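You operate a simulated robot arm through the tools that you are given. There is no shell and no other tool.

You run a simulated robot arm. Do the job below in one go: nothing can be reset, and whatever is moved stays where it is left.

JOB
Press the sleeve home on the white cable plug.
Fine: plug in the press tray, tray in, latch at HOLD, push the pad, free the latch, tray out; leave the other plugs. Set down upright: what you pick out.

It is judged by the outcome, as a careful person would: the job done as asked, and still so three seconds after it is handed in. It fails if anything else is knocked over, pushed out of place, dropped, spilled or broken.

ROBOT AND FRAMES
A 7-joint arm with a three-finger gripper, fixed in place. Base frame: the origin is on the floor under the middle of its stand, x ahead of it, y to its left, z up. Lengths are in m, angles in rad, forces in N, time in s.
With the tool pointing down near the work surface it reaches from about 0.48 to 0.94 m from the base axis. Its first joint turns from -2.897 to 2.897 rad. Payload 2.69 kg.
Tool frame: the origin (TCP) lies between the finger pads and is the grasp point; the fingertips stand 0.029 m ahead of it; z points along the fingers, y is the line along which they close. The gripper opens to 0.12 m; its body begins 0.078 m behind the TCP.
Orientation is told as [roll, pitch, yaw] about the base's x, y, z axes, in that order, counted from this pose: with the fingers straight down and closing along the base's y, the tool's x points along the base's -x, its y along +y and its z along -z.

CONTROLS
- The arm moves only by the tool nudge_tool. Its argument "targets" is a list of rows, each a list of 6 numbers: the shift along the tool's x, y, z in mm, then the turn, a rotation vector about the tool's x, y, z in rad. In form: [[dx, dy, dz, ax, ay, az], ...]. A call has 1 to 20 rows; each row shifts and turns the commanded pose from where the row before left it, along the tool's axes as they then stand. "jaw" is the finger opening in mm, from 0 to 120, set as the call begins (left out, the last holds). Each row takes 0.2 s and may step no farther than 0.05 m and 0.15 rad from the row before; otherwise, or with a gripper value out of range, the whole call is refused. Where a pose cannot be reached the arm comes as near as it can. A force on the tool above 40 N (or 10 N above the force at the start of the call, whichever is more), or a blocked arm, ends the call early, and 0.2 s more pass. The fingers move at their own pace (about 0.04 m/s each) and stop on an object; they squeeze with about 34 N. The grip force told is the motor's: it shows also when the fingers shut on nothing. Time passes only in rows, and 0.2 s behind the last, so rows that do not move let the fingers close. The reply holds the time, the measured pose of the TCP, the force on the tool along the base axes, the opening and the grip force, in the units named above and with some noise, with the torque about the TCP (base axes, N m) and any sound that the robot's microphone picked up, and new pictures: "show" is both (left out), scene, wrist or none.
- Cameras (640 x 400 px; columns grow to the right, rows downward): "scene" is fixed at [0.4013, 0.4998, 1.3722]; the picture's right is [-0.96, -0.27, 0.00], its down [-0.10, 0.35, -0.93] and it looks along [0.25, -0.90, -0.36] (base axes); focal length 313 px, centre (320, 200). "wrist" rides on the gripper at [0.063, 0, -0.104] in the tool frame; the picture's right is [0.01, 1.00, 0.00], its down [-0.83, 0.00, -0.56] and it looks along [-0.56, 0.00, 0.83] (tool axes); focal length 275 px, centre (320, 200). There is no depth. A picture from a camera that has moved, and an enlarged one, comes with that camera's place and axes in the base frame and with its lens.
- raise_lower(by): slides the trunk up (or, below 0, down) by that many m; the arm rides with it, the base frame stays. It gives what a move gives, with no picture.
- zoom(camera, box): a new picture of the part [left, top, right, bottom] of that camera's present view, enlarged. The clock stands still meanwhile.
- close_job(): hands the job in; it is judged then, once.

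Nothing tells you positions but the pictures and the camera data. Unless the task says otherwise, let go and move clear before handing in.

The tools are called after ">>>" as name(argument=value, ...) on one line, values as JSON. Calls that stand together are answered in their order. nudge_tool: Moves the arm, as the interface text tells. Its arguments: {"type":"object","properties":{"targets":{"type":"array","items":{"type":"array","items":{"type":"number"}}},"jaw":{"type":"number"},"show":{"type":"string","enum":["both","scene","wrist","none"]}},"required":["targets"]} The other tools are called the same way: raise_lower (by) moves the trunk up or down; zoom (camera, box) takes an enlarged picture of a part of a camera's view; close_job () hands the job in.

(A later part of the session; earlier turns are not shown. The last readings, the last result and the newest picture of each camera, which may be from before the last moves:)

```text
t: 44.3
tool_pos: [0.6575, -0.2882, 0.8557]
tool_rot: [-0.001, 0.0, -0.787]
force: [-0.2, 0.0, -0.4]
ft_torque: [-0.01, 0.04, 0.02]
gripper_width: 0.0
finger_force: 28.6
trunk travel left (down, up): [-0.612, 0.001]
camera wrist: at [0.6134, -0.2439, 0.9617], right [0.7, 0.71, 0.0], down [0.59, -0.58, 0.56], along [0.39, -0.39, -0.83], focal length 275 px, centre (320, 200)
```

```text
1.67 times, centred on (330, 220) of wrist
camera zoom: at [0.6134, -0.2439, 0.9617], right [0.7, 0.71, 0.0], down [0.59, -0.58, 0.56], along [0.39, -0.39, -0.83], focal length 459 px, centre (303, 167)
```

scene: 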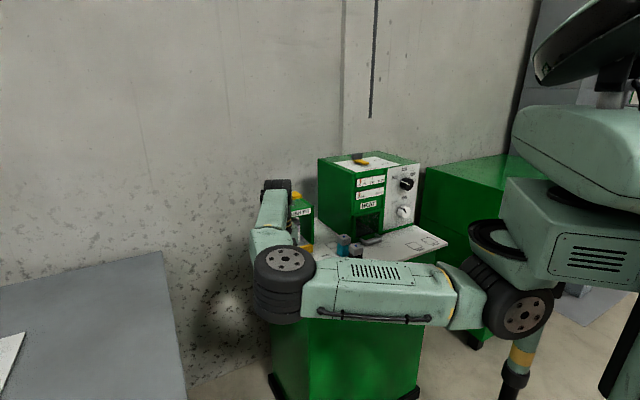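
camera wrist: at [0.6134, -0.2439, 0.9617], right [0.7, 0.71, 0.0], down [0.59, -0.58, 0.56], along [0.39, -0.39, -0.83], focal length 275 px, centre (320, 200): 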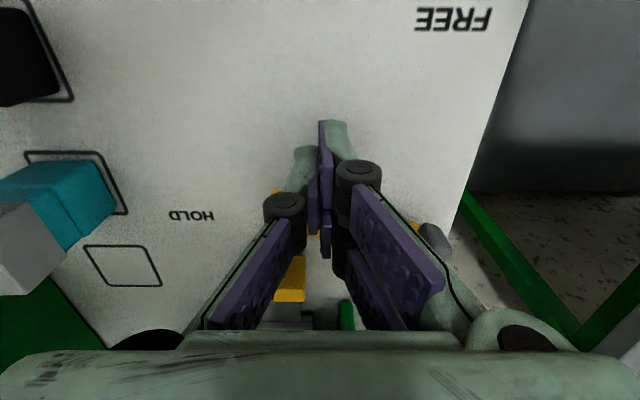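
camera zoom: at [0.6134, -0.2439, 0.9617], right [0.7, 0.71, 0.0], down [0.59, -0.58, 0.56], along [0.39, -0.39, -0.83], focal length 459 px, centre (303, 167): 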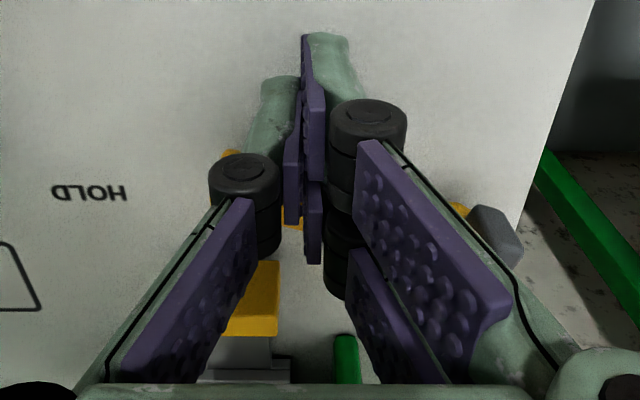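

>>> nudge_tool(targets=[[-4, -3, 0, 0, 0, 0], [-4, -3, 0, 0, 0, 0], [-4, -3, 0, 0, 0, 0], [-2, -1, 0, 0, 0, 0]], show="none")

>>> nudge_tool(targets=[[-2, 0, 0, 0, 0, 0], [-1, 0, 0, 0, 0, 0]], show="wrist")

>>> zoom(camera="wrist", box=[230, 100, 430, 340])

```text
t: 45.3
tool_pos: [0.6617, -0.3044, 0.8564]
tool_rot: [0.0, 0.0, -0.785]
force: [0.6, 0.1, -0.2]
ft_torque: [0.01, -0.02, -0.02]
gripper_width: 0.0
finger_force: 28.2
trunk travel left (down, up): [-0.612, 0.001]
```

```text
t: 45.9
tool_pos: [0.6635, -0.3061, 0.8571]
tool_rot: [-0.002, 0.001, -0.784]
force: [-0.5, 0.0, -0.6]
ft_torque: [0.03, -0.01, -0.01]
gripper_width: 0.0
finger_force: 28.3
trunk travel left (down, up): [-0.612, 0.001]
camera wrist: at [0.6195, -0.2624, 0.9621], right [0.7, 0.71, 0.0], down [0.59, -0.58, 0.56], along [0.39, -0.39, -0.83], focal length 275 px, centre (320, 200)
```

wrist: 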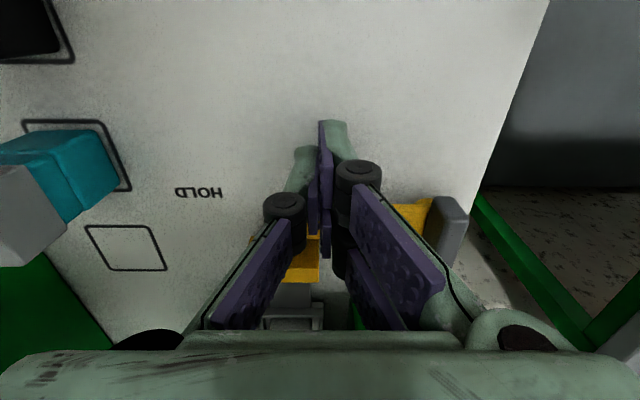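

```text
1.67 times, centred on (330, 220) of wrist
camera zoom: at [0.6195, -0.2624, 0.9621], right [0.7, 0.71, 0.0], down [0.59, -0.58, 0.56], along [0.39, -0.39, -0.83], focal length 459 px, centre (303, 167)
```

zoom: 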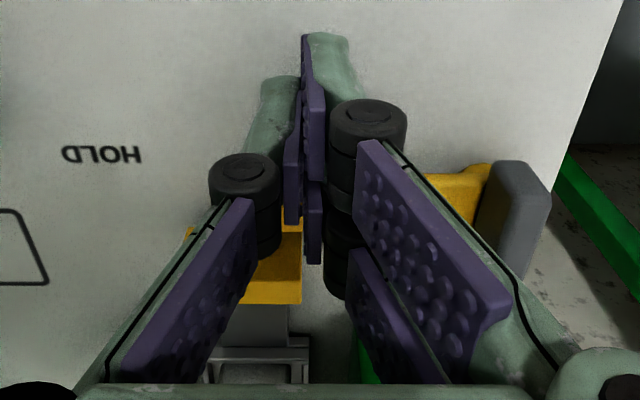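

>>> nudge_tool(targets=[[-1.5, 0, 0, 0, 0, 0], [-1.5, 0, 0, 0, 0, 0]], show="none")

>>> nudge_tool(targets=[[-1.5, 0, 0, 0, 0, 0], [-1.5, 0, 0, 0, 0, 0]], show="none")

```text
t: 46.5
tool_pos: [0.6655, -0.3079, 0.8565]
tool_rot: [-0.002, 0.002, -0.786]
force: [-3.3, 2.6, 0.3]
ft_torque: [0.02, 0.06, -0.02]
gripper_width: 0.0002
finger_force: 28.5
trunk travel left (down, up): [-0.612, 0.001]
```

```text
t: 47.1
tool_pos: [0.6652, -0.3091, 0.857]
tool_rot: [-0.002, 0.006, -0.787]
force: [-17.5, 16.1, -0.3]
ft_torque: [0.2, 0.49, 0.11]
gripper_width: 0.0
finger_force: 28.7
trunk travel left (down, up): [-0.612, 0.001]
```

The lever has reached a firm stop. I'll back off, lift, open the fingers and check that it stays at HOLD.

>>> nudge_tool(targets=[[4, 0, 0, 0, 0, 0], [8, 0, 0, 0, 0, 0], [12, 0, -20, 0, 0, 0], [20, 0, -40, 0, 0, 0], [20, 0, -40, 0, 0, 0], [0, 0, -30, 0, 0, 0]], show="none")

>>> nudge_tool(targets=[[0, 0, 0, 0, 0, 0], [0, 0, 0, 0, 0, 0], [0, 0, 0, 0, 0, 0], [0, 0, 0, 0, 0, 0]], jaw=90, show="both")

>>> zoom(camera="wrist", box=[220, 120, 440, 340])

>>> zoom(camera="scene", box=[250, 170, 370, 300])

```text
t: 48.5
tool_pos: [0.6209, -0.2657, 0.9882]
tool_rot: [-0.002, 0.0, -0.786]
force: [0.8, 1.2, 0.5]
ft_torque: [0.02, -0.01, -0.02]
gripper_width: 0.0
finger_force: 28.7
trunk travel left (down, up): [-0.612, 0.001]
```

```text
t: 49.5
tool_pos: [0.6215, -0.2661, 0.989]
tool_rot: [-0.003, -0.001, -0.787]
force: [-0.6, -0.6, 1.1]
ft_torque: [0.03, 0.01, -0.02]
gripper_width: 0.0748
finger_force: 0.0
trunk travel left (down, up): [-0.612, 0.001]
camera wrist: at [0.5785, -0.2221, 1.0929], right [0.7, 0.71, 0.0], down [0.59, -0.58, 0.56], along [0.39, -0.39, -0.83], focal length 275 px, centre (320, 200)
```

scene: 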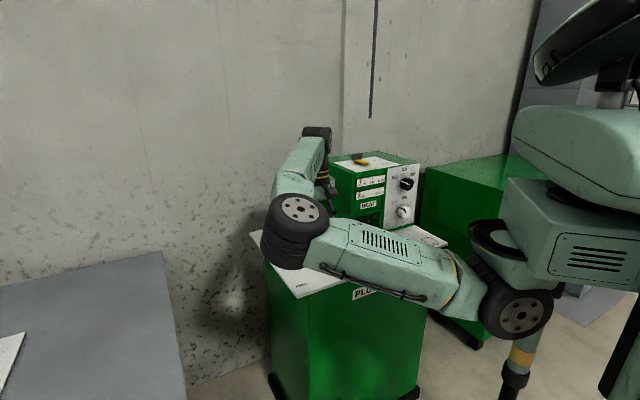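
wrist: 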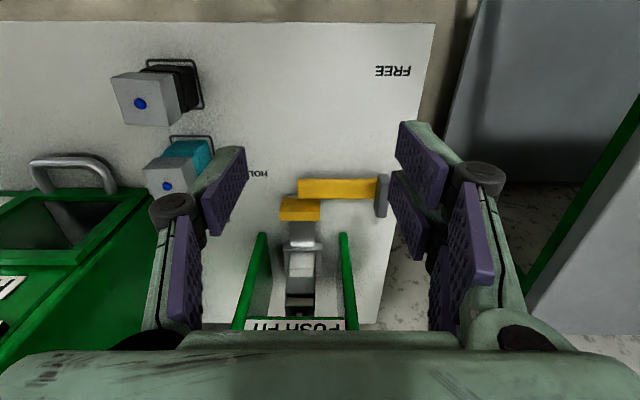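

```text
1.82 times, centred on (330, 230) of wrist
camera zoom: at [0.5785, -0.2221, 1.0929], right [0.7, 0.71, 0.0], down [0.59, -0.58, 0.56], along [0.39, -0.39, -0.83], focal length 500 px, centre (302, 146)
```

zoom: 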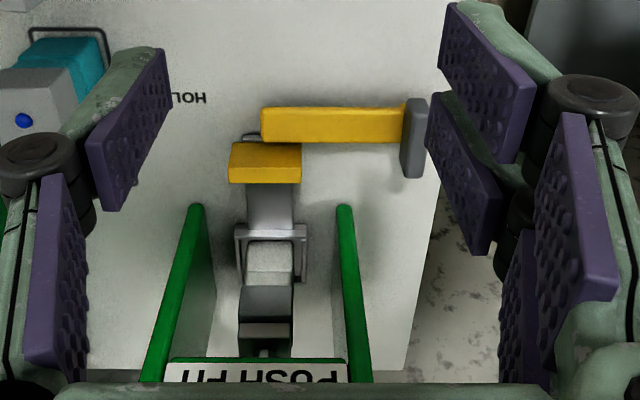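

```text
3.08 times, centred on (310, 235) of scene
camera zoom: at [0.4013, 0.4998, 1.3722], right [-0.96, -0.27, 0.0], down [-0.1, 0.35, -0.93], along [0.25, -0.9, -0.36], focal length 964 px, centre (351, 92)
```

zoom: 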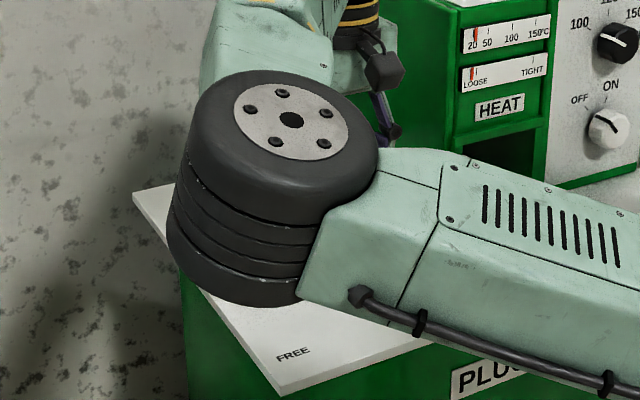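

The lever now points at HOLD and lies behind the handle. Next I'll rise and move towards the press to locate the pad exactly.

>>> nudge_tool(targets=[[0, 0, -40, 0, 0, 0], [0, 0, -40, 0, 0, 0], [-20, -5, -20, 0, 0, 0], [-35, -5, 0, 0, 0, 0], [-35, -5, 0, 0, 0, 0], [-35, -5, 0, 0, 0, 0]], jaw=90, show="both")

>>> zoom(camera="wrist", box=[220, 120, 420, 320])

```text
t: 50.9
tool_pos: [0.6967, -0.3681, 1.0898]
tool_rot: [-0.002, 0.001, -0.787]
force: [-0.4, -0.2, -0.2]
ft_torque: [0.01, 0.01, 0.01]
gripper_width: 0.0901
finger_force: 0.0
trunk travel left (down, up): [-0.612, 0.001]
camera wrist: at [0.6527, -0.3248, 1.1944], right [0.7, 0.71, 0.0], down [0.59, -0.58, 0.56], along [0.39, -0.39, -0.83], focal length 275 px, centre (320, 200)
```

scene: 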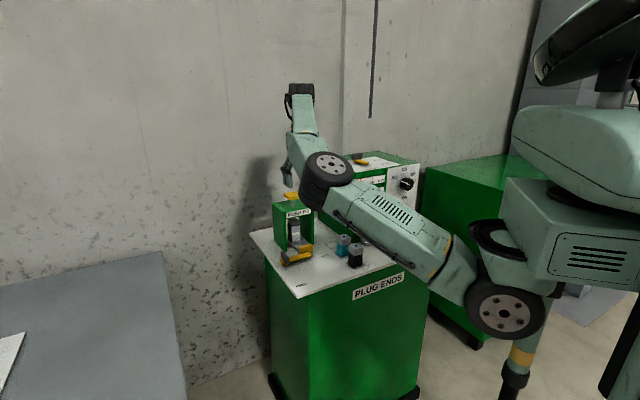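
wrist: 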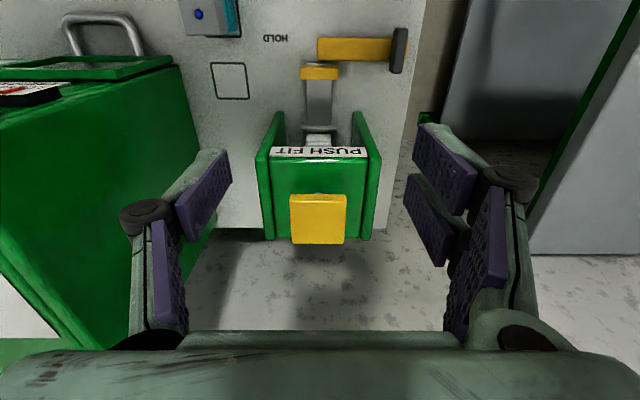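

```text
2.00 times, centred on (320, 220) of wrist
camera zoom: at [0.6527, -0.3248, 1.1944], right [0.7, 0.71, 0.0], down [0.59, -0.58, 0.56], along [0.39, -0.39, -0.83], focal length 551 px, centre (320, 160)
```

zoom: 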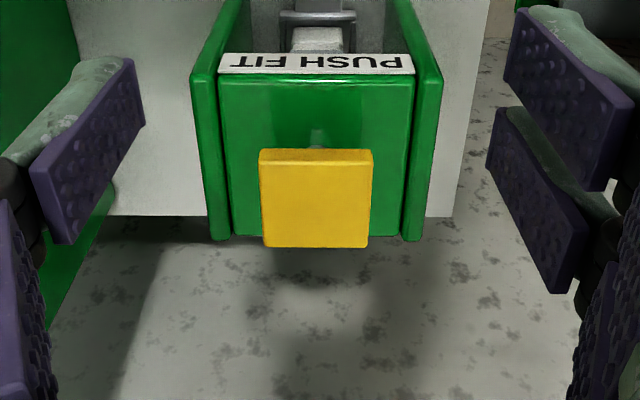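

>>> zoom(camera="scene", box=[260, 180, 340, 270])

>>> zoom(camera="scene", box=[240, 70, 400, 300])

```text
4.44 times, centred on (300, 225) of scene
camera zoom: at [0.4013, 0.4998, 1.3722], right [-0.96, -0.27, 0.0], down [-0.1, 0.35, -0.93], along [0.25, -0.9, -0.36], focal length 1392 px, centre (409, 89)
```

zoom: 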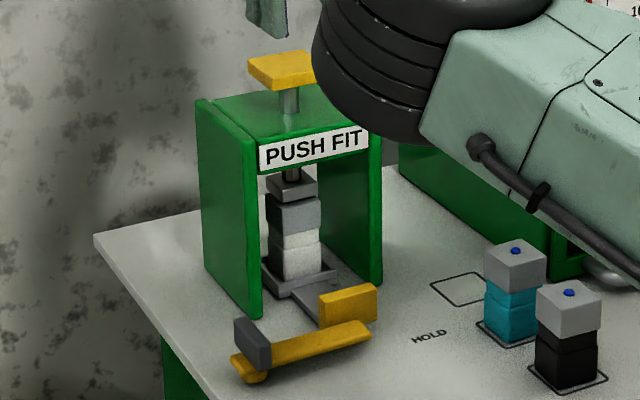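

```text
1.74 times, centred on (320, 185) of scene
camera zoom: at [0.4013, 0.4998, 1.3722], right [-0.96, -0.27, 0.0], down [-0.1, 0.35, -0.93], along [0.25, -0.9, -0.36], focal length 545 px, centre (320, 226)
```

zoom: 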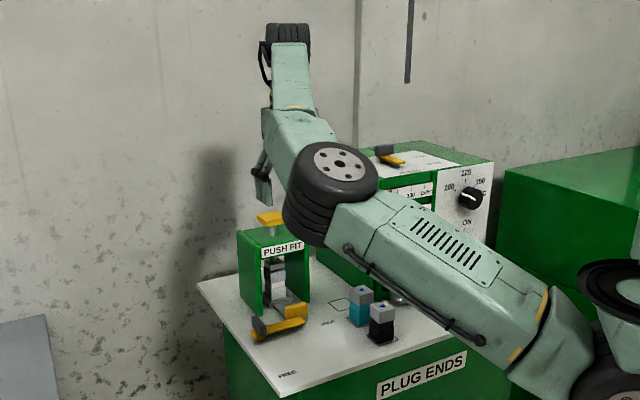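

The view is clear: the plug is under the ram, the lever is at HOLD, and the pad top is at about z 1.01 with its centre near (0.756, -0.429). I'll close the fingers and move above the pad.

>>> nudge_tool(targets=[[-28, 0, 0, 0, 0, 0], [-28, -1, 0, 0, 0, 0], [-29, 0, 0, 0, 0, 0], [0, 0, 0, 0, 0, 0], [0, 0, 15, 0, 0, 0], [0, 0, 15, 0, 0, 0]], jaw=0, show="both")

>>> zoom(camera="wrist", box=[220, 100, 420, 300])

>>> zoom(camera="scene", box=[260, 130, 360, 270])

```text
t: 52.3
tool_pos: [0.7393, -0.4138, 1.0571]
tool_rot: [-0.004, -0.002, -0.786]
force: [-0.1, 0.8, 0.1]
ft_torque: [-0.01, -0.01, -0.04]
gripper_width: 0.0
finger_force: 14.9
out of reach, approached as far as the arm can: row 3
trunk travel left (down, up): [-0.612, 0.001]
camera wrist: at [0.6941, -0.3694, 1.1627], right [0.7, 0.71, 0.0], down [0.59, -0.58, 0.56], along [0.39, -0.39, -0.83], focal length 275 px, centre (320, 200)
```

scene: 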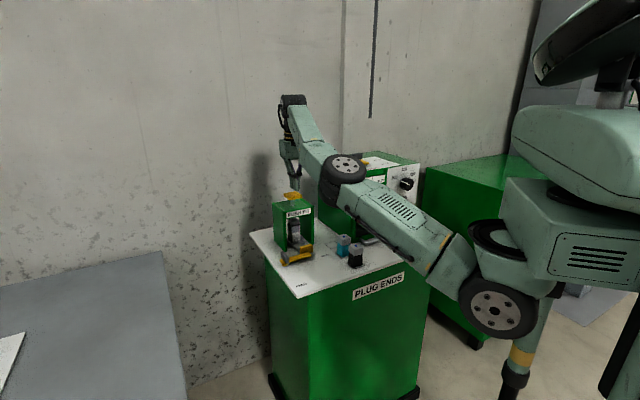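
wrist: 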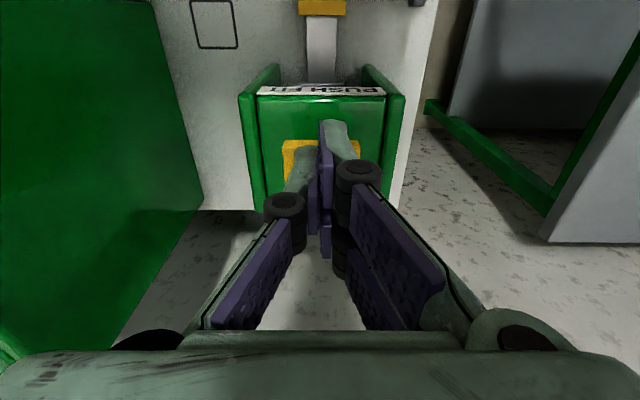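

```text
2.00 times, centred on (320, 200) of wrist
camera zoom: at [0.6941, -0.3694, 1.1627], right [0.7, 0.71, 0.0], down [0.59, -0.58, 0.56], along [0.39, -0.39, -0.83], focal length 551 px, centre (320, 200)
```

zoom: 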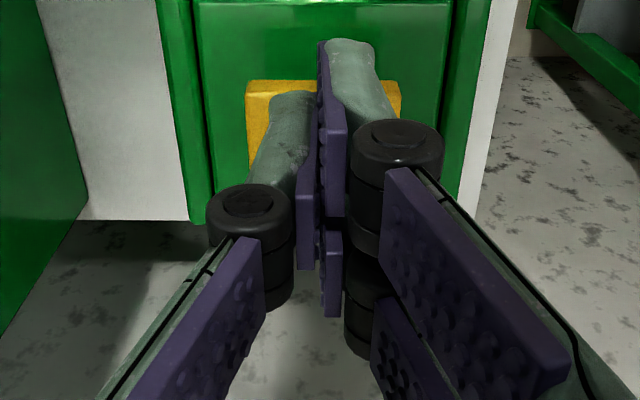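

```text
2.86 times, centred on (310, 200) of scene
camera zoom: at [0.4013, 0.4998, 1.3722], right [-0.96, -0.27, 0.0], down [-0.1, 0.35, -0.93], along [0.25, -0.9, -0.36], focal length 895 px, centre (349, 200)
```

zoom: 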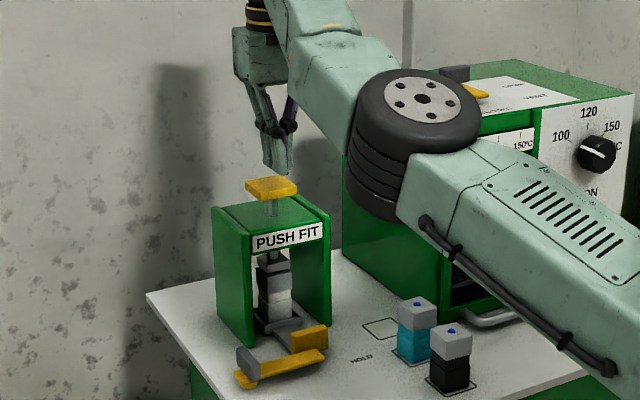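

Just short of the pad centre, the arm reported its reach limit at that height. I'm lower now, so I'll try the last 2 cm again.

>>> nudge_tool(targets=[[-8, 0, 0, 0, 0, 0], [-8, 0, 0, 0, 0, 0], [-6, 0, 0, 0, 0, 0]], show="wrist")

>>> zoom(camera="scene", box=[260, 80, 380, 240])

```text
t: 53.1
tool_pos: [0.7473, -0.4235, 1.0577]
tool_rot: [-0.001, -0.001, -0.785]
force: [-0.5, 0.0, 0.1]
ft_torque: [-0.03, 0.01, 0.01]
gripper_width: 0.0001
finger_force: 28.1
out of reach, approached as far as the arm can: row 3
trunk travel left (down, up): [-0.612, 0.001]
camera wrist: at [0.7022, -0.3792, 1.1622], right [0.7, 0.71, 0.0], down [0.59, -0.58, 0.56], along [0.39, -0.39, -0.83], focal length 275 px, centre (320, 200)
```

wrist: 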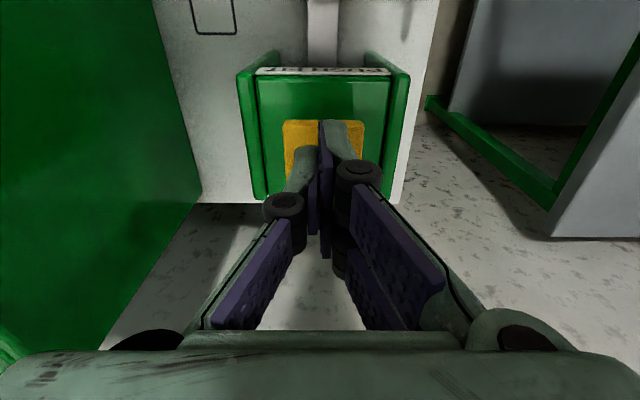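

```text
2.50 times, centred on (320, 160) of scene
camera zoom: at [0.4013, 0.4998, 1.3722], right [-0.96, -0.27, 0.0], down [-0.1, 0.35, -0.93], along [0.25, -0.9, -0.36], focal length 783 px, centre (320, 300)
```

zoom: 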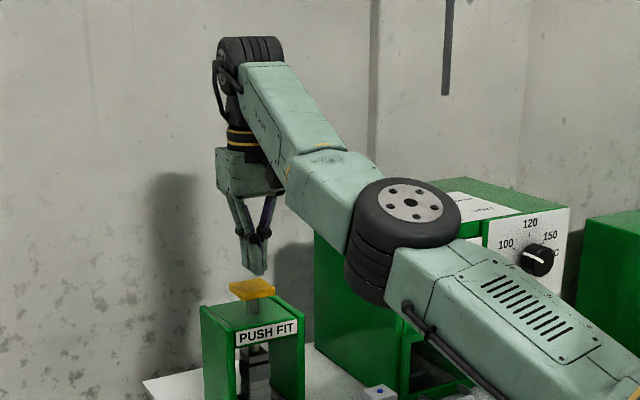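

>>> nudge_tool(targets=[[0, 0, 6, 0, 0, 0], [-3, 0, 5, 0, 0, 0], [-3, 0, 2, 0, 0, 0]], show="wrist")

>>> zoom(camera="scene", box=[265, 140, 335, 270])

```text
t: 53.9
tool_pos: [0.7496, -0.4264, 1.043]
tool_rot: [-0.001, 0.0, -0.786]
force: [0.1, -0.5, -0.3]
ft_torque: [-0.05, -0.02, 0.05]
gripper_width: 0.0001
finger_force: 28.3
trunk travel left (down, up): [-0.612, 0.001]
camera wrist: at [0.7054, -0.3829, 1.1491], right [0.7, 0.71, 0.0], down [0.59, -0.58, 0.56], along [0.39, -0.39, -0.83], focal length 275 px, centre (320, 200)
```

wrist: 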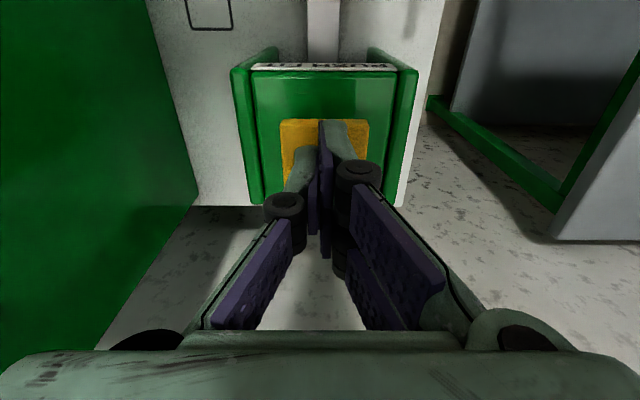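

```text
3.08 times, centred on (300, 205) of scene
camera zoom: at [0.4013, 0.4998, 1.3722], right [-0.96, -0.27, 0.0], down [-0.1, 0.35, -0.93], along [0.25, -0.9, -0.36], focal length 964 px, centre (382, 185)
```

zoom: 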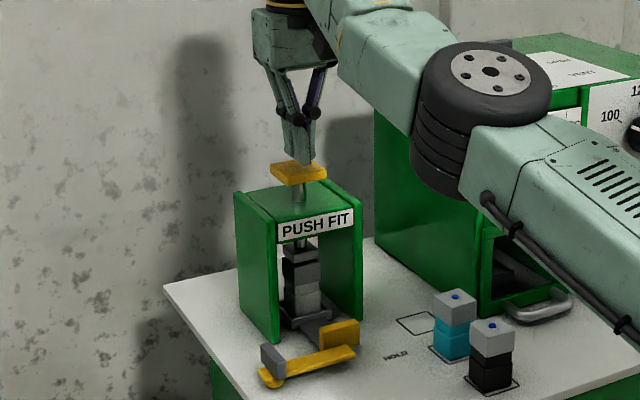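

The fingertips are just above the pad and well onto it. I'll shift slightly further in and press down in small steps, watching the force.

>>> nudge_tool(targets=[[-3, 1, 1, 0, 0, 0], [0, 0, 2, 0, 0, 0], [0, 0, 2, 0, 0, 0], [0, 0, 2, 0, 0, 0], [0, 0, 2, 0, 0, 0]], show="none")

>>> nudge_tool(targets=[[0, 0, 2, 0, 0, 0], [0, 0, 2, 0, 0, 0], [0, 0, 2, 0, 0, 0]], show="scene")

>>> zoom(camera="scene", box=[265, 140, 335, 270])

```text
t: 55.1
tool_pos: [0.7515, -0.4269, 1.0339]
tool_rot: [-0.002, 0.0, -0.785]
force: [-0.1, 0.2, -0.2]
ft_torque: [0.0, 0.0, -0.02]
gripper_width: 0.0001
finger_force: 28.7
out of reach, approached as far as the arm can: row 1
trunk travel left (down, up): [-0.612, 0.001]
```

```text
t: 55.9
tool_pos: [0.7517, -0.4263, 1.0286]
tool_rot: [-0.002, -0.002, -0.785]
force: [4.2, -0.3, 5.4]
ft_torque: [0.0, -0.07, -0.01]
gripper_width: 0.0061
finger_force: 28.8
trunk travel left (down, up): [-0.612, 0.001]
```

scene: 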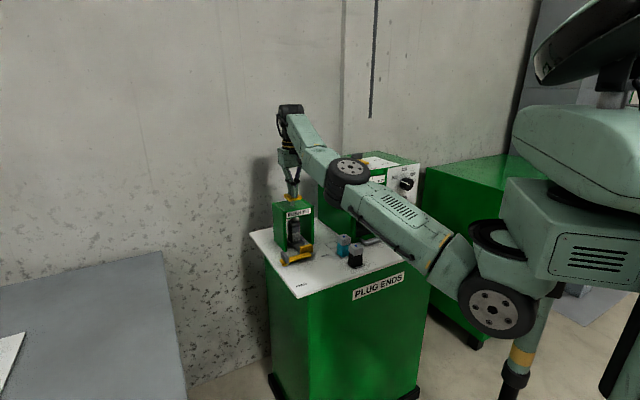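

```text
3.08 times, centred on (300, 205) of scene
camera zoom: at [0.4013, 0.4998, 1.3722], right [-0.96, -0.27, 0.0], down [-0.1, 0.35, -0.93], along [0.25, -0.9, -0.36], focal length 964 px, centre (382, 185)
```

zoom: 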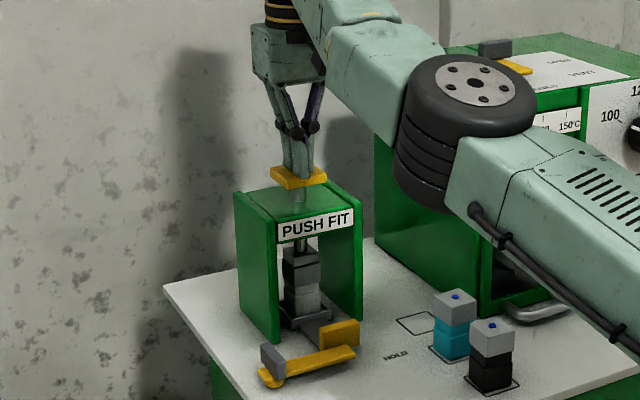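

>>> nudge_tool(targets=[[0, 0, 2, 0, 0, 0], [0, 0, 2, 0, 0, 0], [0, 0, 0, 0, 0, 0]], show="wrist")

>>> zoom(camera="scene", box=[275, 150, 325, 265])

>>> zoom(camera="wrist", box=[240, 80, 400, 280])

```text
t: 56.7
tool_pos: [0.7504, -0.4267, 1.0243]
tool_rot: [-0.003, 0.0, -0.784]
force: [4.1, -1.1, 7.2]
ft_torque: [-0.02, -0.08, 0.0]
gripper_width: 0.0061
finger_force: 28.7
trunk travel left (down, up): [-0.612, 0.001]
camera wrist: at [0.7064, -0.3823, 1.1291], right [0.7, 0.71, 0.0], down [0.59, -0.58, 0.56], along [0.39, -0.39, -0.83], focal length 275 px, centre (320, 200)
```

wrist: 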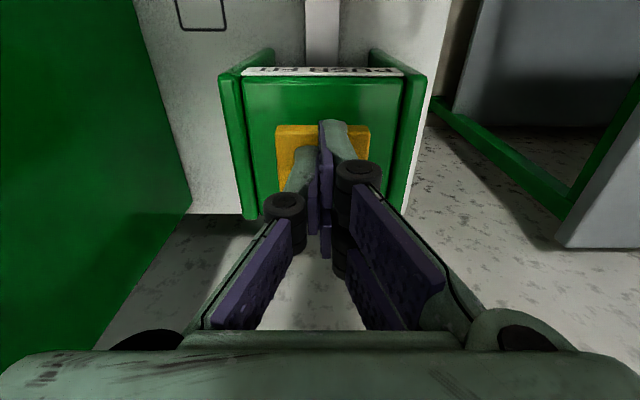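

```text
3.48 times, centred on (300, 208) of scene
camera zoom: at [0.4013, 0.4998, 1.3722], right [-0.96, -0.27, 0.0], down [-0.1, 0.35, -0.93], along [0.25, -0.9, -0.36], focal length 1089 px, centre (390, 174)
```

zoom: 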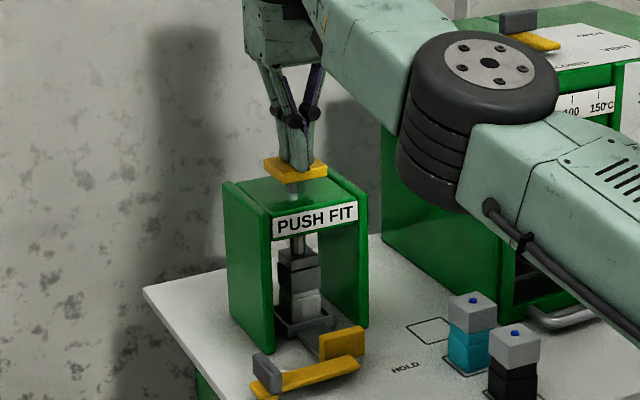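

```text
2.00 times, centred on (320, 180) of wrist
camera zoom: at [0.7064, -0.3823, 1.1291], right [0.7, 0.71, 0.0], down [0.59, -0.58, 0.56], along [0.39, -0.39, -0.83], focal length 551 px, centre (320, 240)
```

zoom: 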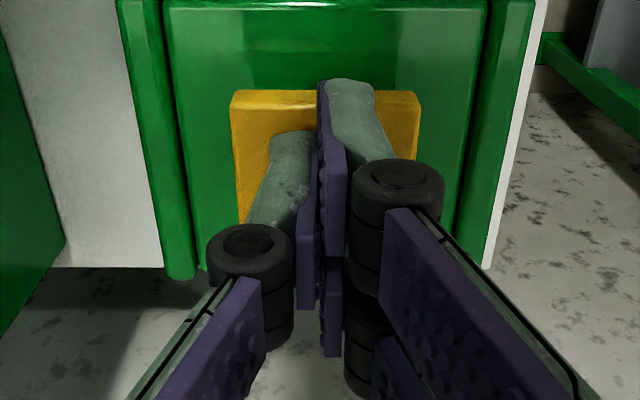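

The pad is going down against a light spring at about 7 N. I'll keep pressing.

>>> nudge_tool(targets=[[0, 0, 2, 0, 0, 0], [0, 0, 2, 0, 0, 0], [0, 0, 2, 0, 0, 0], [0, 0, 0, 0, 0, 0]], show="none")

>>> nudge_tool(targets=[[0, 0, 2, 0, 0, 0], [0, 0, 2, 0, 0, 0], [0, 0, 0, 0, 0, 0]], show="scene")

>>> zoom(camera="scene", box=[275, 170, 325, 265])

```text
t: 57.7
tool_pos: [0.7498, -0.4266, 1.0172]
tool_rot: [-0.001, 0.001, -0.786]
force: [-1.0, 1.0, 2.1]
ft_torque: [0.0, -0.03, -0.01]
gripper_width: 0.006
finger_force: 28.8
trunk travel left (down, up): [-0.612, 0.001]
```

```text
t: 58.5
tool_pos: [0.7496, -0.4253, 1.0181]
tool_rot: [-0.001, -0.004, -0.786]
force: [6.9, -6.4, 18.3]
ft_torque: [-0.04, -0.15, -0.02]
gripper_width: 0.0058
finger_force: 29.0
trunk travel left (down, up): [-0.612, 0.001]
```

scene: 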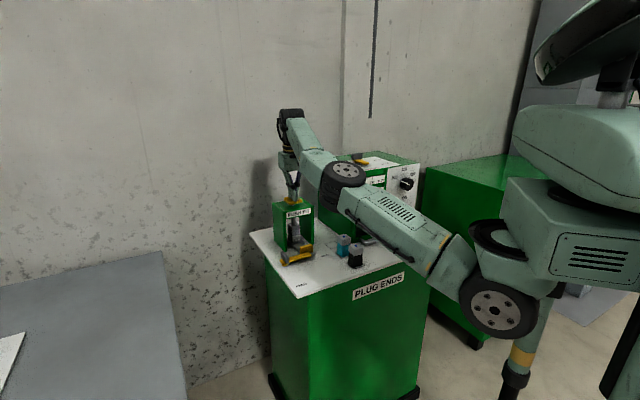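

```text
4.21 times, centred on (300, 218) of scene
camera zoom: at [0.4013, 0.4998, 1.3722], right [-0.96, -0.27, 0.0], down [-0.1, 0.35, -0.93], along [0.25, -0.9, -0.36], focal length 1318 px, centre (404, 126)
```

zoom: 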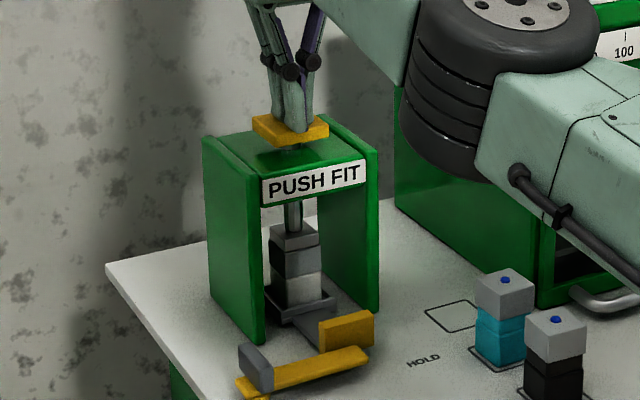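

The ram has met the sleeve and the force is at 18 N. I'll continue in small steps.

>>> nudge_tool(targets=[[0, 0, 1.5, 0, 0, 0], [0, 0, 1.5, 0, 0, 0], [0, 0, 0, 0, 0, 0]], show="none")

>>> zoom(camera="scene", box=[280, 195, 325, 265])

```text
t: 59.2
tool_pos: [0.7495, -0.4255, 1.0173]
tool_rot: [-0.001, -0.008, -0.784]
force: [-3.5, 4.4, 13.4]
ft_torque: [0.13, 0.17, -0.01]
gripper_width: 0.0061
finger_force: 28.6
trunk travel left (down, up): [-0.612, 0.001]
stopped in row 3: the force on the tool passed its limit at 41 N (the readings are from after the stop); the commanded pose is now the measured one
```

```text
5.71 times, centred on (302, 230) of scene
camera zoom: at [0.4013, 0.4998, 1.3722], right [-0.96, -0.27, 0.0], down [-0.1, 0.35, -0.93], along [0.25, -0.9, -0.36], focal length 1789 px, centre (420, 29)
```

zoom: 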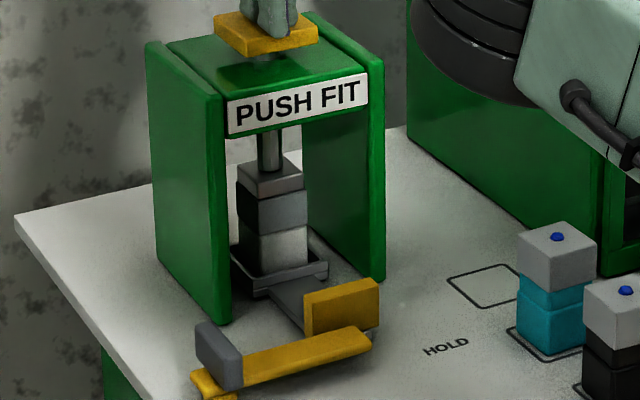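

>>> zoom(camera="scene", box=[290, 215, 315, 255])

>>> zoom(camera="scene", box=[330, 230, 370, 275])

```text
10.00 times, centred on (302, 235) of scene
camera zoom: at [0.4013, 0.4998, 1.3722], right [-0.96, -0.27, 0.0], down [-0.1, 0.35, -0.93], along [0.25, -0.9, -0.36], focal length 3131 px, centre (495, -150)
```

zoom: 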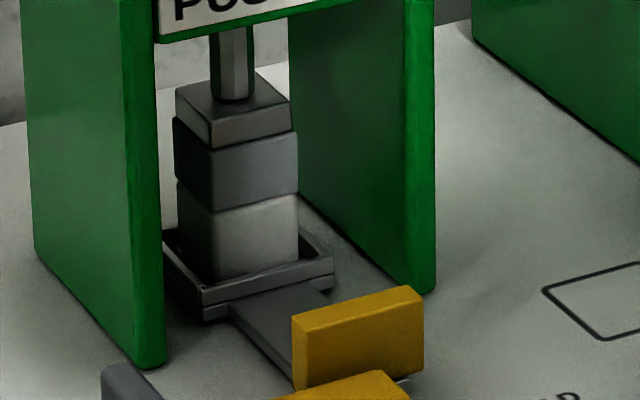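

```text
8.89 times, centred on (350, 252) of scene
camera zoom: at [0.4013, 0.4998, 1.3722], right [-0.96, -0.27, 0.0], down [-0.1, 0.35, -0.93], along [0.25, -0.9, -0.36], focal length 2783 px, centre (53, -267)
```

zoom: 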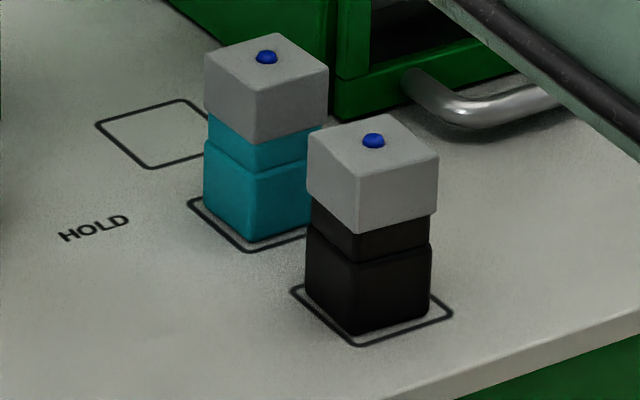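

The sleeve now sits flush on the white base, with no neck showing as on the other plugs. One more firm press to make sure it is fully home.

>>> nudge_tool(targets=[[0, 0, 1.5, 0, 0, 0], [0, 0, 1, 0, 0, 0], [0, 0, 0.7, 0, 0, 0], [0, 0, 0, 0, 0, 0]], show="none")

>>> zoom(camera="scene", box=[290, 215, 315, 255])

```text
t: 60.2
tool_pos: [0.7491, -0.4248, 1.0155]
tool_rot: [0.0, -0.014, -0.785]
force: [1.1, -3.2, 40.0]
ft_torque: [0.19, 0.16, -0.21]
gripper_width: 0.0061
finger_force: 28.7
trunk travel left (down, up): [-0.612, 0.001]
```

```text
10.00 times, centred on (302, 235) of scene
camera zoom: at [0.4013, 0.4998, 1.3722], right [-0.96, -0.27, 0.0], down [-0.1, 0.35, -0.93], along [0.25, -0.9, -0.36], focal length 3131 px, centre (495, -150)
```

zoom: 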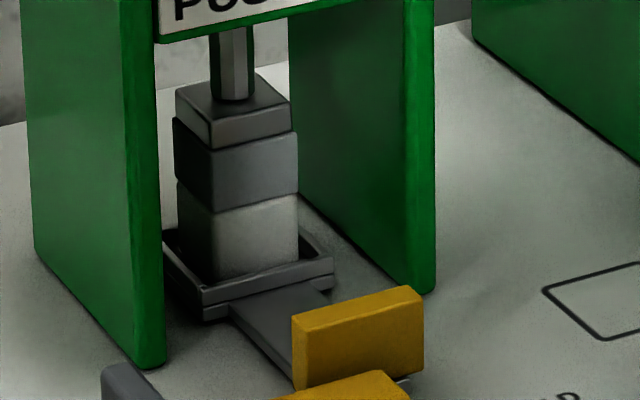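

Held steady at 40 N with no further movement, so it's home. I'll lift off the pad and check that the ram comes back up and the sleeve stays down.

>>> nudge_tool(targets=[[0, 0, -3, 0, 0, 0], [0, 0, -6, 0, 0, 0], [0, 0, -12, 0, 0, 0], [2, 0, -20, 0, 0, 0], [8, 0, -25, 0, 0, 0], [20, 0, -10, 0, 0, 0]], show="scene")

>>> zoom(camera="scene", box=[265, 180, 335, 270])

>>> zoom(camera="scene", box=[290, 210, 320, 260])

```text
t: 61.6
tool_pos: [0.7269, -0.4045, 1.0864]
tool_rot: [0.0, -0.005, -0.785]
force: [0.4, -0.7, -0.1]
ft_torque: [-0.03, -0.01, 0.01]
gripper_width: 0.0
finger_force: 28.3
trunk travel left (down, up): [-0.612, 0.001]
```

scene: 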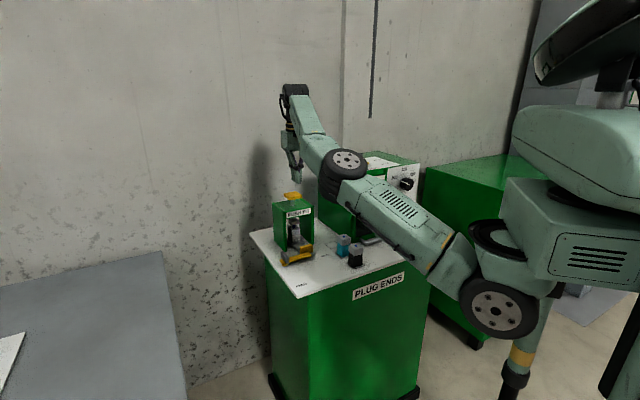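

```text
4.44 times, centred on (300, 225) of scene
camera zoom: at [0.4013, 0.4998, 1.3722], right [-0.96, -0.27, 0.0], down [-0.1, 0.35, -0.93], along [0.25, -0.9, -0.36], focal length 1392 px, centre (409, 89)
```

zoom: 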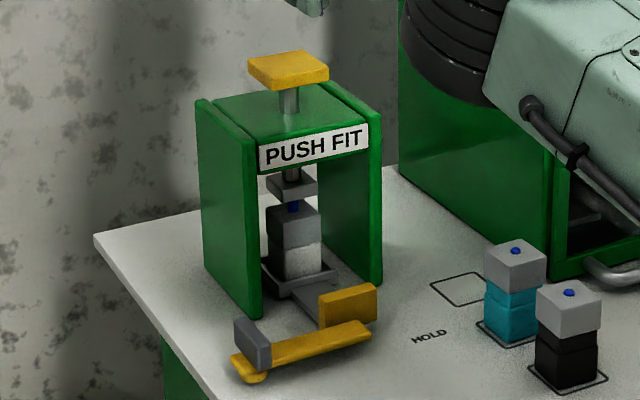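

```text
8.00 times, centred on (305, 235) of scene
camera zoom: at [0.4013, 0.4998, 1.3722], right [-0.96, -0.27, 0.0], down [-0.1, 0.35, -0.93], along [0.25, -0.9, -0.36], focal length 2505 px, centre (440, -80)
```

zoom: 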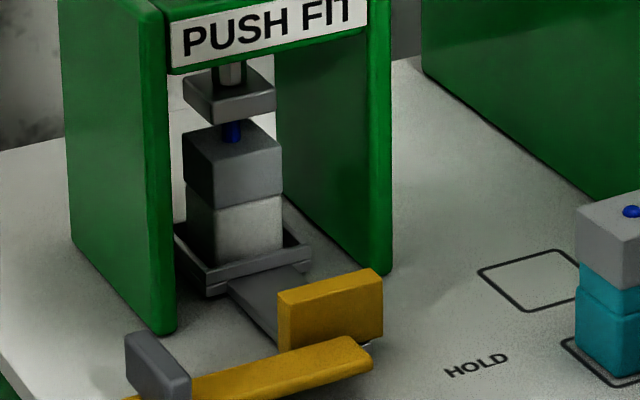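

Confirmed: the ram has returned and the sleeve is fully seated, with its blue pin now standing proud. To free the latch I need to pull the lever away from the handle, so I'll back off from the press and turn the hand to +0.785 to hook the lever with one finger.

>>> nudge_tool(targets=[[40, 0, 0, 0, 0, 0], [40, 0, 0, 0, 0, 0], [40, 3, 0, 0, 0, 0], [35, 3, 0, 0, 0, 0], [0, 0, 0, 0, 0, -0.145], [0, 0, 0, 0, 0, -0.145], [0, 0, 0, 0, 0, -0.145], [0, 0, 0, 0, 0, -0.145]], jaw=50, show="scene")

```text
t: 63.4
tool_pos: [0.6235, -0.2914, 1.085]
tool_rot: [-0.003, -0.003, -0.201]
force: [0.3, -0.7, 0.2]
ft_torque: [0.02, 0.01, -0.02]
gripper_width: 0.0503
finger_force: 0.0
trunk travel left (down, up): [-0.612, 0.001]
```

scene: 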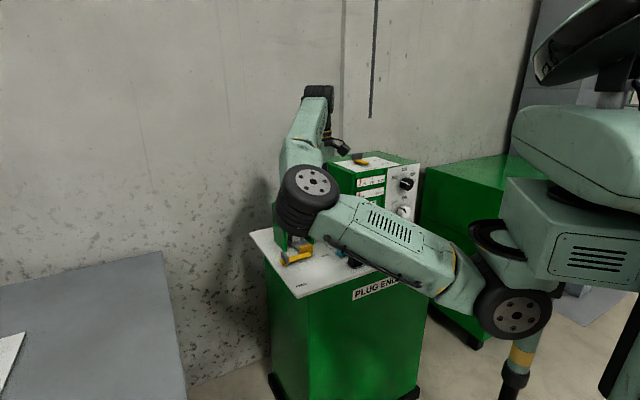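

>>> nudge_tool(targets=[[0, 0, 0, 0, 0, -0.14], [0, 0, 0, 0, 0, -0.14], [0, 0, 0, 0, 0, -0.14], [0, 0, 0, 0, 0, -0.14], [0, 0, 0, 0, 0, -0.14], [0, 0, 0, 0, 0, -0.143], [0, 0, 0, 0, 0, -0.143]], jaw=50, show="both")

>>> zoom(camera="scene", box=[250, 80, 390, 300])

```text
t: 65.0
tool_pos: [0.6244, -0.2898, 1.0861]
tool_rot: [-0.006, 0.003, 0.783]
force: [0.0, 0.5, 0.2]
ft_torque: [-0.01, 0.02, -0.02]
gripper_width: 0.0501
finger_force: 0.0
trunk travel left (down, up): [-0.612, 0.001]
camera wrist: at [0.5798, -0.3352, 1.191], right [-0.71, 0.7, -0.01], down [0.58, 0.59, 0.55], along [0.39, 0.39, -0.83], focal length 275 px, centre (320, 200)
```

scene: 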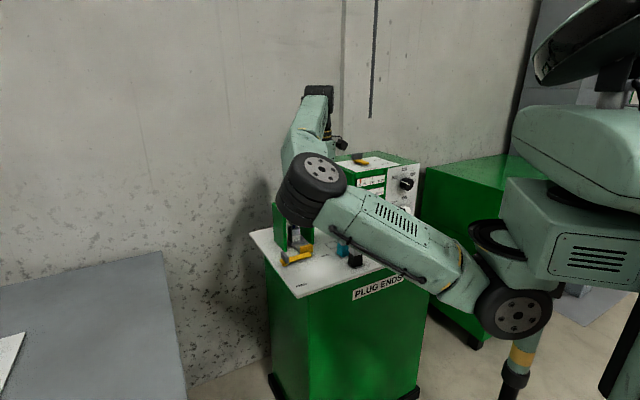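
wrist: 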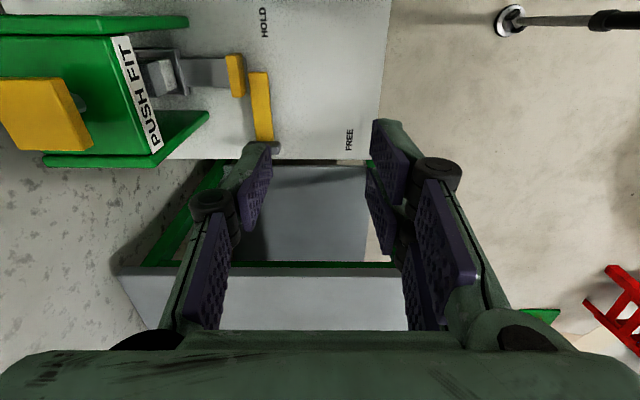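

```text
1.82 times, centred on (320, 190) of scene
camera zoom: at [0.4013, 0.4998, 1.3722], right [-0.96, -0.27, 0.0], down [-0.1, 0.35, -0.93], along [0.25, -0.9, -0.36], focal length 569 px, centre (320, 218)
```

zoom: 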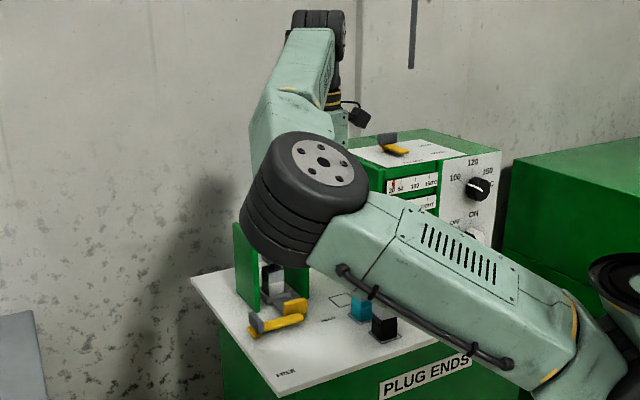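

The turn to +0.785 is reachable and the lever is in view. I'll put the single finger over the gap between the lever and the press, beyond the handle's edge, and lower part way.

>>> nudge_tool(targets=[[-15, -19, 0, 0, 0, 0], [-15, -19, 0, 0, 0, 0], [-13, -18, 0, 0, 0, 0], [0, 0, 40, 0, 0, 0], [0, 0, 40, 0, 0, 0], [0, 0, 40, 0, 0, 0]], jaw=80, show="both")

>>> zoom(camera="wrist", box=[140, 80, 420, 300])

>>> zoom(camera="scene", box=[250, 150, 390, 300])

```text
t: 66.4
tool_pos: [0.6944, -0.3018, 0.9666]
tool_rot: [-0.006, 0.003, 0.782]
force: [-0.9, 0.6, 0.0]
ft_torque: [0.01, 0.01, -0.03]
gripper_width: 0.0801
finger_force: 0.0
trunk travel left (down, up): [-0.612, 0.001]
camera wrist: at [0.6502, -0.3461, 1.0711], right [-0.71, 0.71, -0.01], down [0.59, 0.59, 0.55], along [0.4, 0.39, -0.83], focal length 275 px, centre (320, 200)
```

scene: 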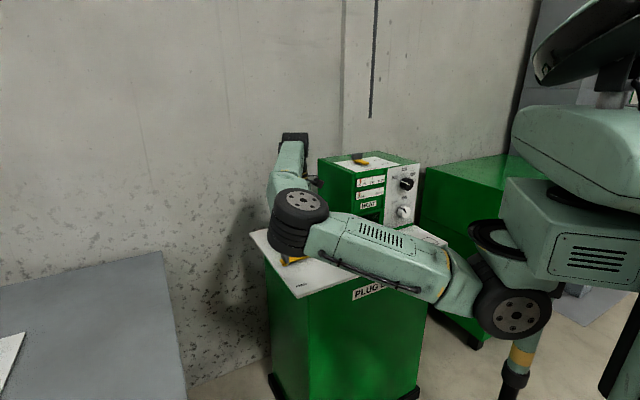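
wrist: 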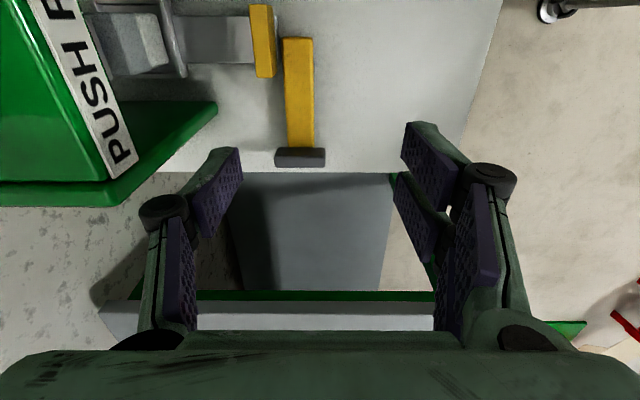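

```text
1.82 times, centred on (280, 190) of wrist
camera zoom: at [0.6502, -0.3461, 1.0711], right [-0.71, 0.71, -0.01], down [0.59, 0.59, 0.55], along [0.4, 0.39, -0.83], focal length 500 px, centre (393, 218)
```

zoom: 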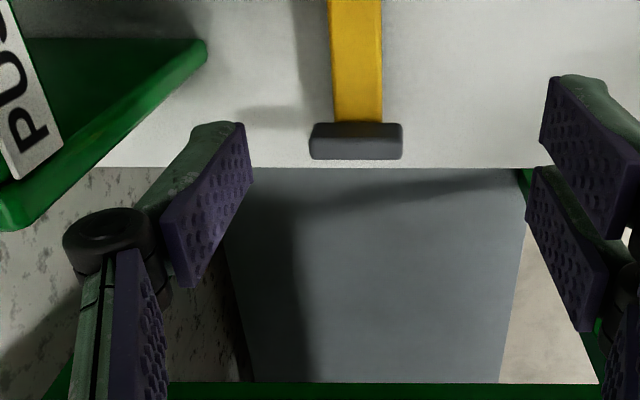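

```text
2.67 times, centred on (320, 225) of scene
camera zoom: at [0.4013, 0.4998, 1.3722], right [-0.96, -0.27, 0.0], down [-0.1, 0.35, -0.93], along [0.25, -0.9, -0.36], focal length 835 px, centre (320, 133)
```

zoom: 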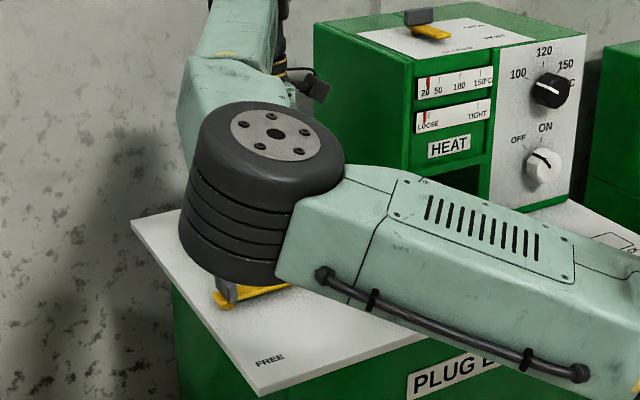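

>>> nudge_tool(targets=[[0, 0, 40, 0, 0, 0], [0, 0, 35, 0, 0, 0], [0, 0, 15, 0, 0, 0]], jaw=80, show="wrist")

>>> zoom(camera="wrist", box=[120, 60, 340, 280])

```text
t: 67.2
tool_pos: [0.6934, -0.3018, 0.8748]
tool_rot: [-0.005, 0.001, 0.78]
force: [0.3, -0.3, 0.5]
ft_torque: [-0.01, -0.01, -0.01]
gripper_width: 0.0799
finger_force: 0.1
trunk travel left (down, up): [-0.612, 0.001]
camera wrist: at [0.6494, -0.3465, 0.98], right [-0.71, 0.71, -0.01], down [0.59, 0.59, 0.55], along [0.4, 0.39, -0.83], focal length 275 px, centre (320, 200)
```

wrist: 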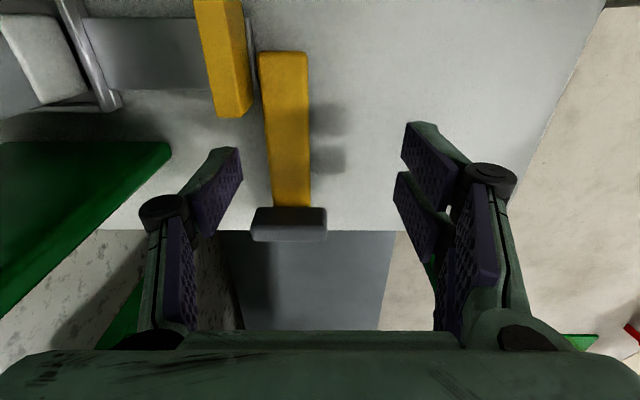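

```text
1.82 times, centred on (230, 170) of wrist
camera zoom: at [0.6494, -0.3465, 0.98], right [-0.71, 0.71, -0.01], down [0.59, 0.59, 0.55], along [0.4, 0.39, -0.83], focal length 500 px, centre (484, 254)
```

zoom: 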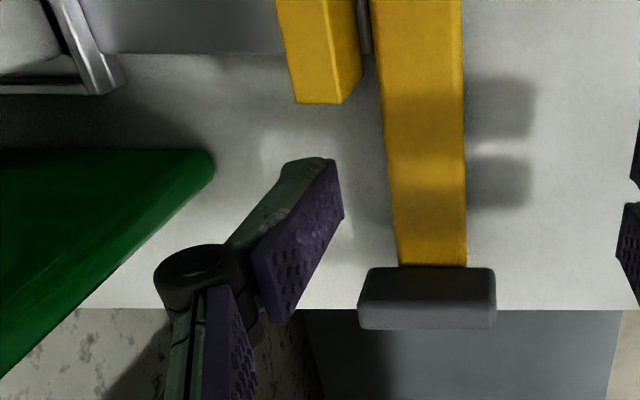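

The finger fits between the lever, handle and press leg. I'll lower fully and begin drawing the lever back.

>>> nudge_tool(targets=[[0, 0, 10, 0, 0, 0], [0, 0, 6, 0, 0, 0], [0, 9.7, 0, 0, 0, 0], [2.9, 4.8, 0, 0, 0, 0], [2.9, 4.7, 0, 0, 0, 0], [4, 7.3, 0, 0, 0, 0], [4, 7.2, 0, 0, 0, 0]], jaw=80, show="wrist")

>>> zoom(camera="wrist", box=[120, 60, 340, 280])

```text
t: 68.8
tool_pos: [0.6617, -0.2886, 0.8585]
tool_rot: [-0.005, 0.001, 0.781]
force: [-0.1, -0.6, 0.2]
ft_torque: [-0.05, 0.01, -0.01]
gripper_width: 0.0801
finger_force: 0.1
trunk travel left (down, up): [-0.612, 0.001]
camera wrist: at [0.6173, -0.3325, 0.9643], right [-0.71, 0.71, -0.01], down [0.59, 0.59, 0.55], along [0.4, 0.39, -0.83], focal length 275 px, centre (320, 200)
```

wrist: 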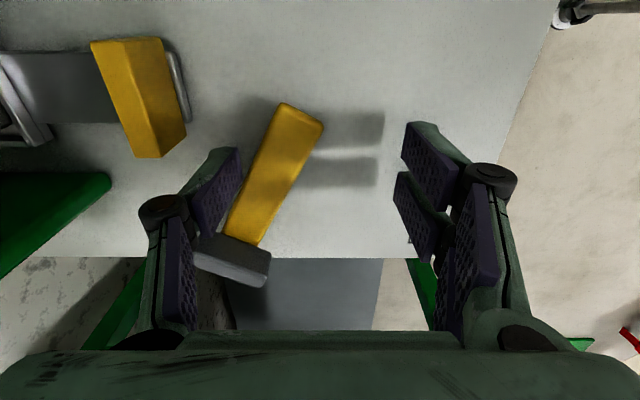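

```text
1.82 times, centred on (230, 170) of wrist
camera zoom: at [0.6173, -0.3325, 0.9643], right [-0.71, 0.71, -0.01], down [0.59, 0.59, 0.55], along [0.4, 0.39, -0.83], focal length 500 px, centre (484, 254)
```

zoom: 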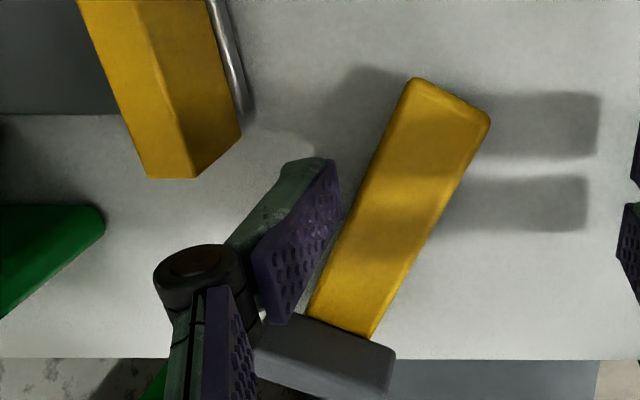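

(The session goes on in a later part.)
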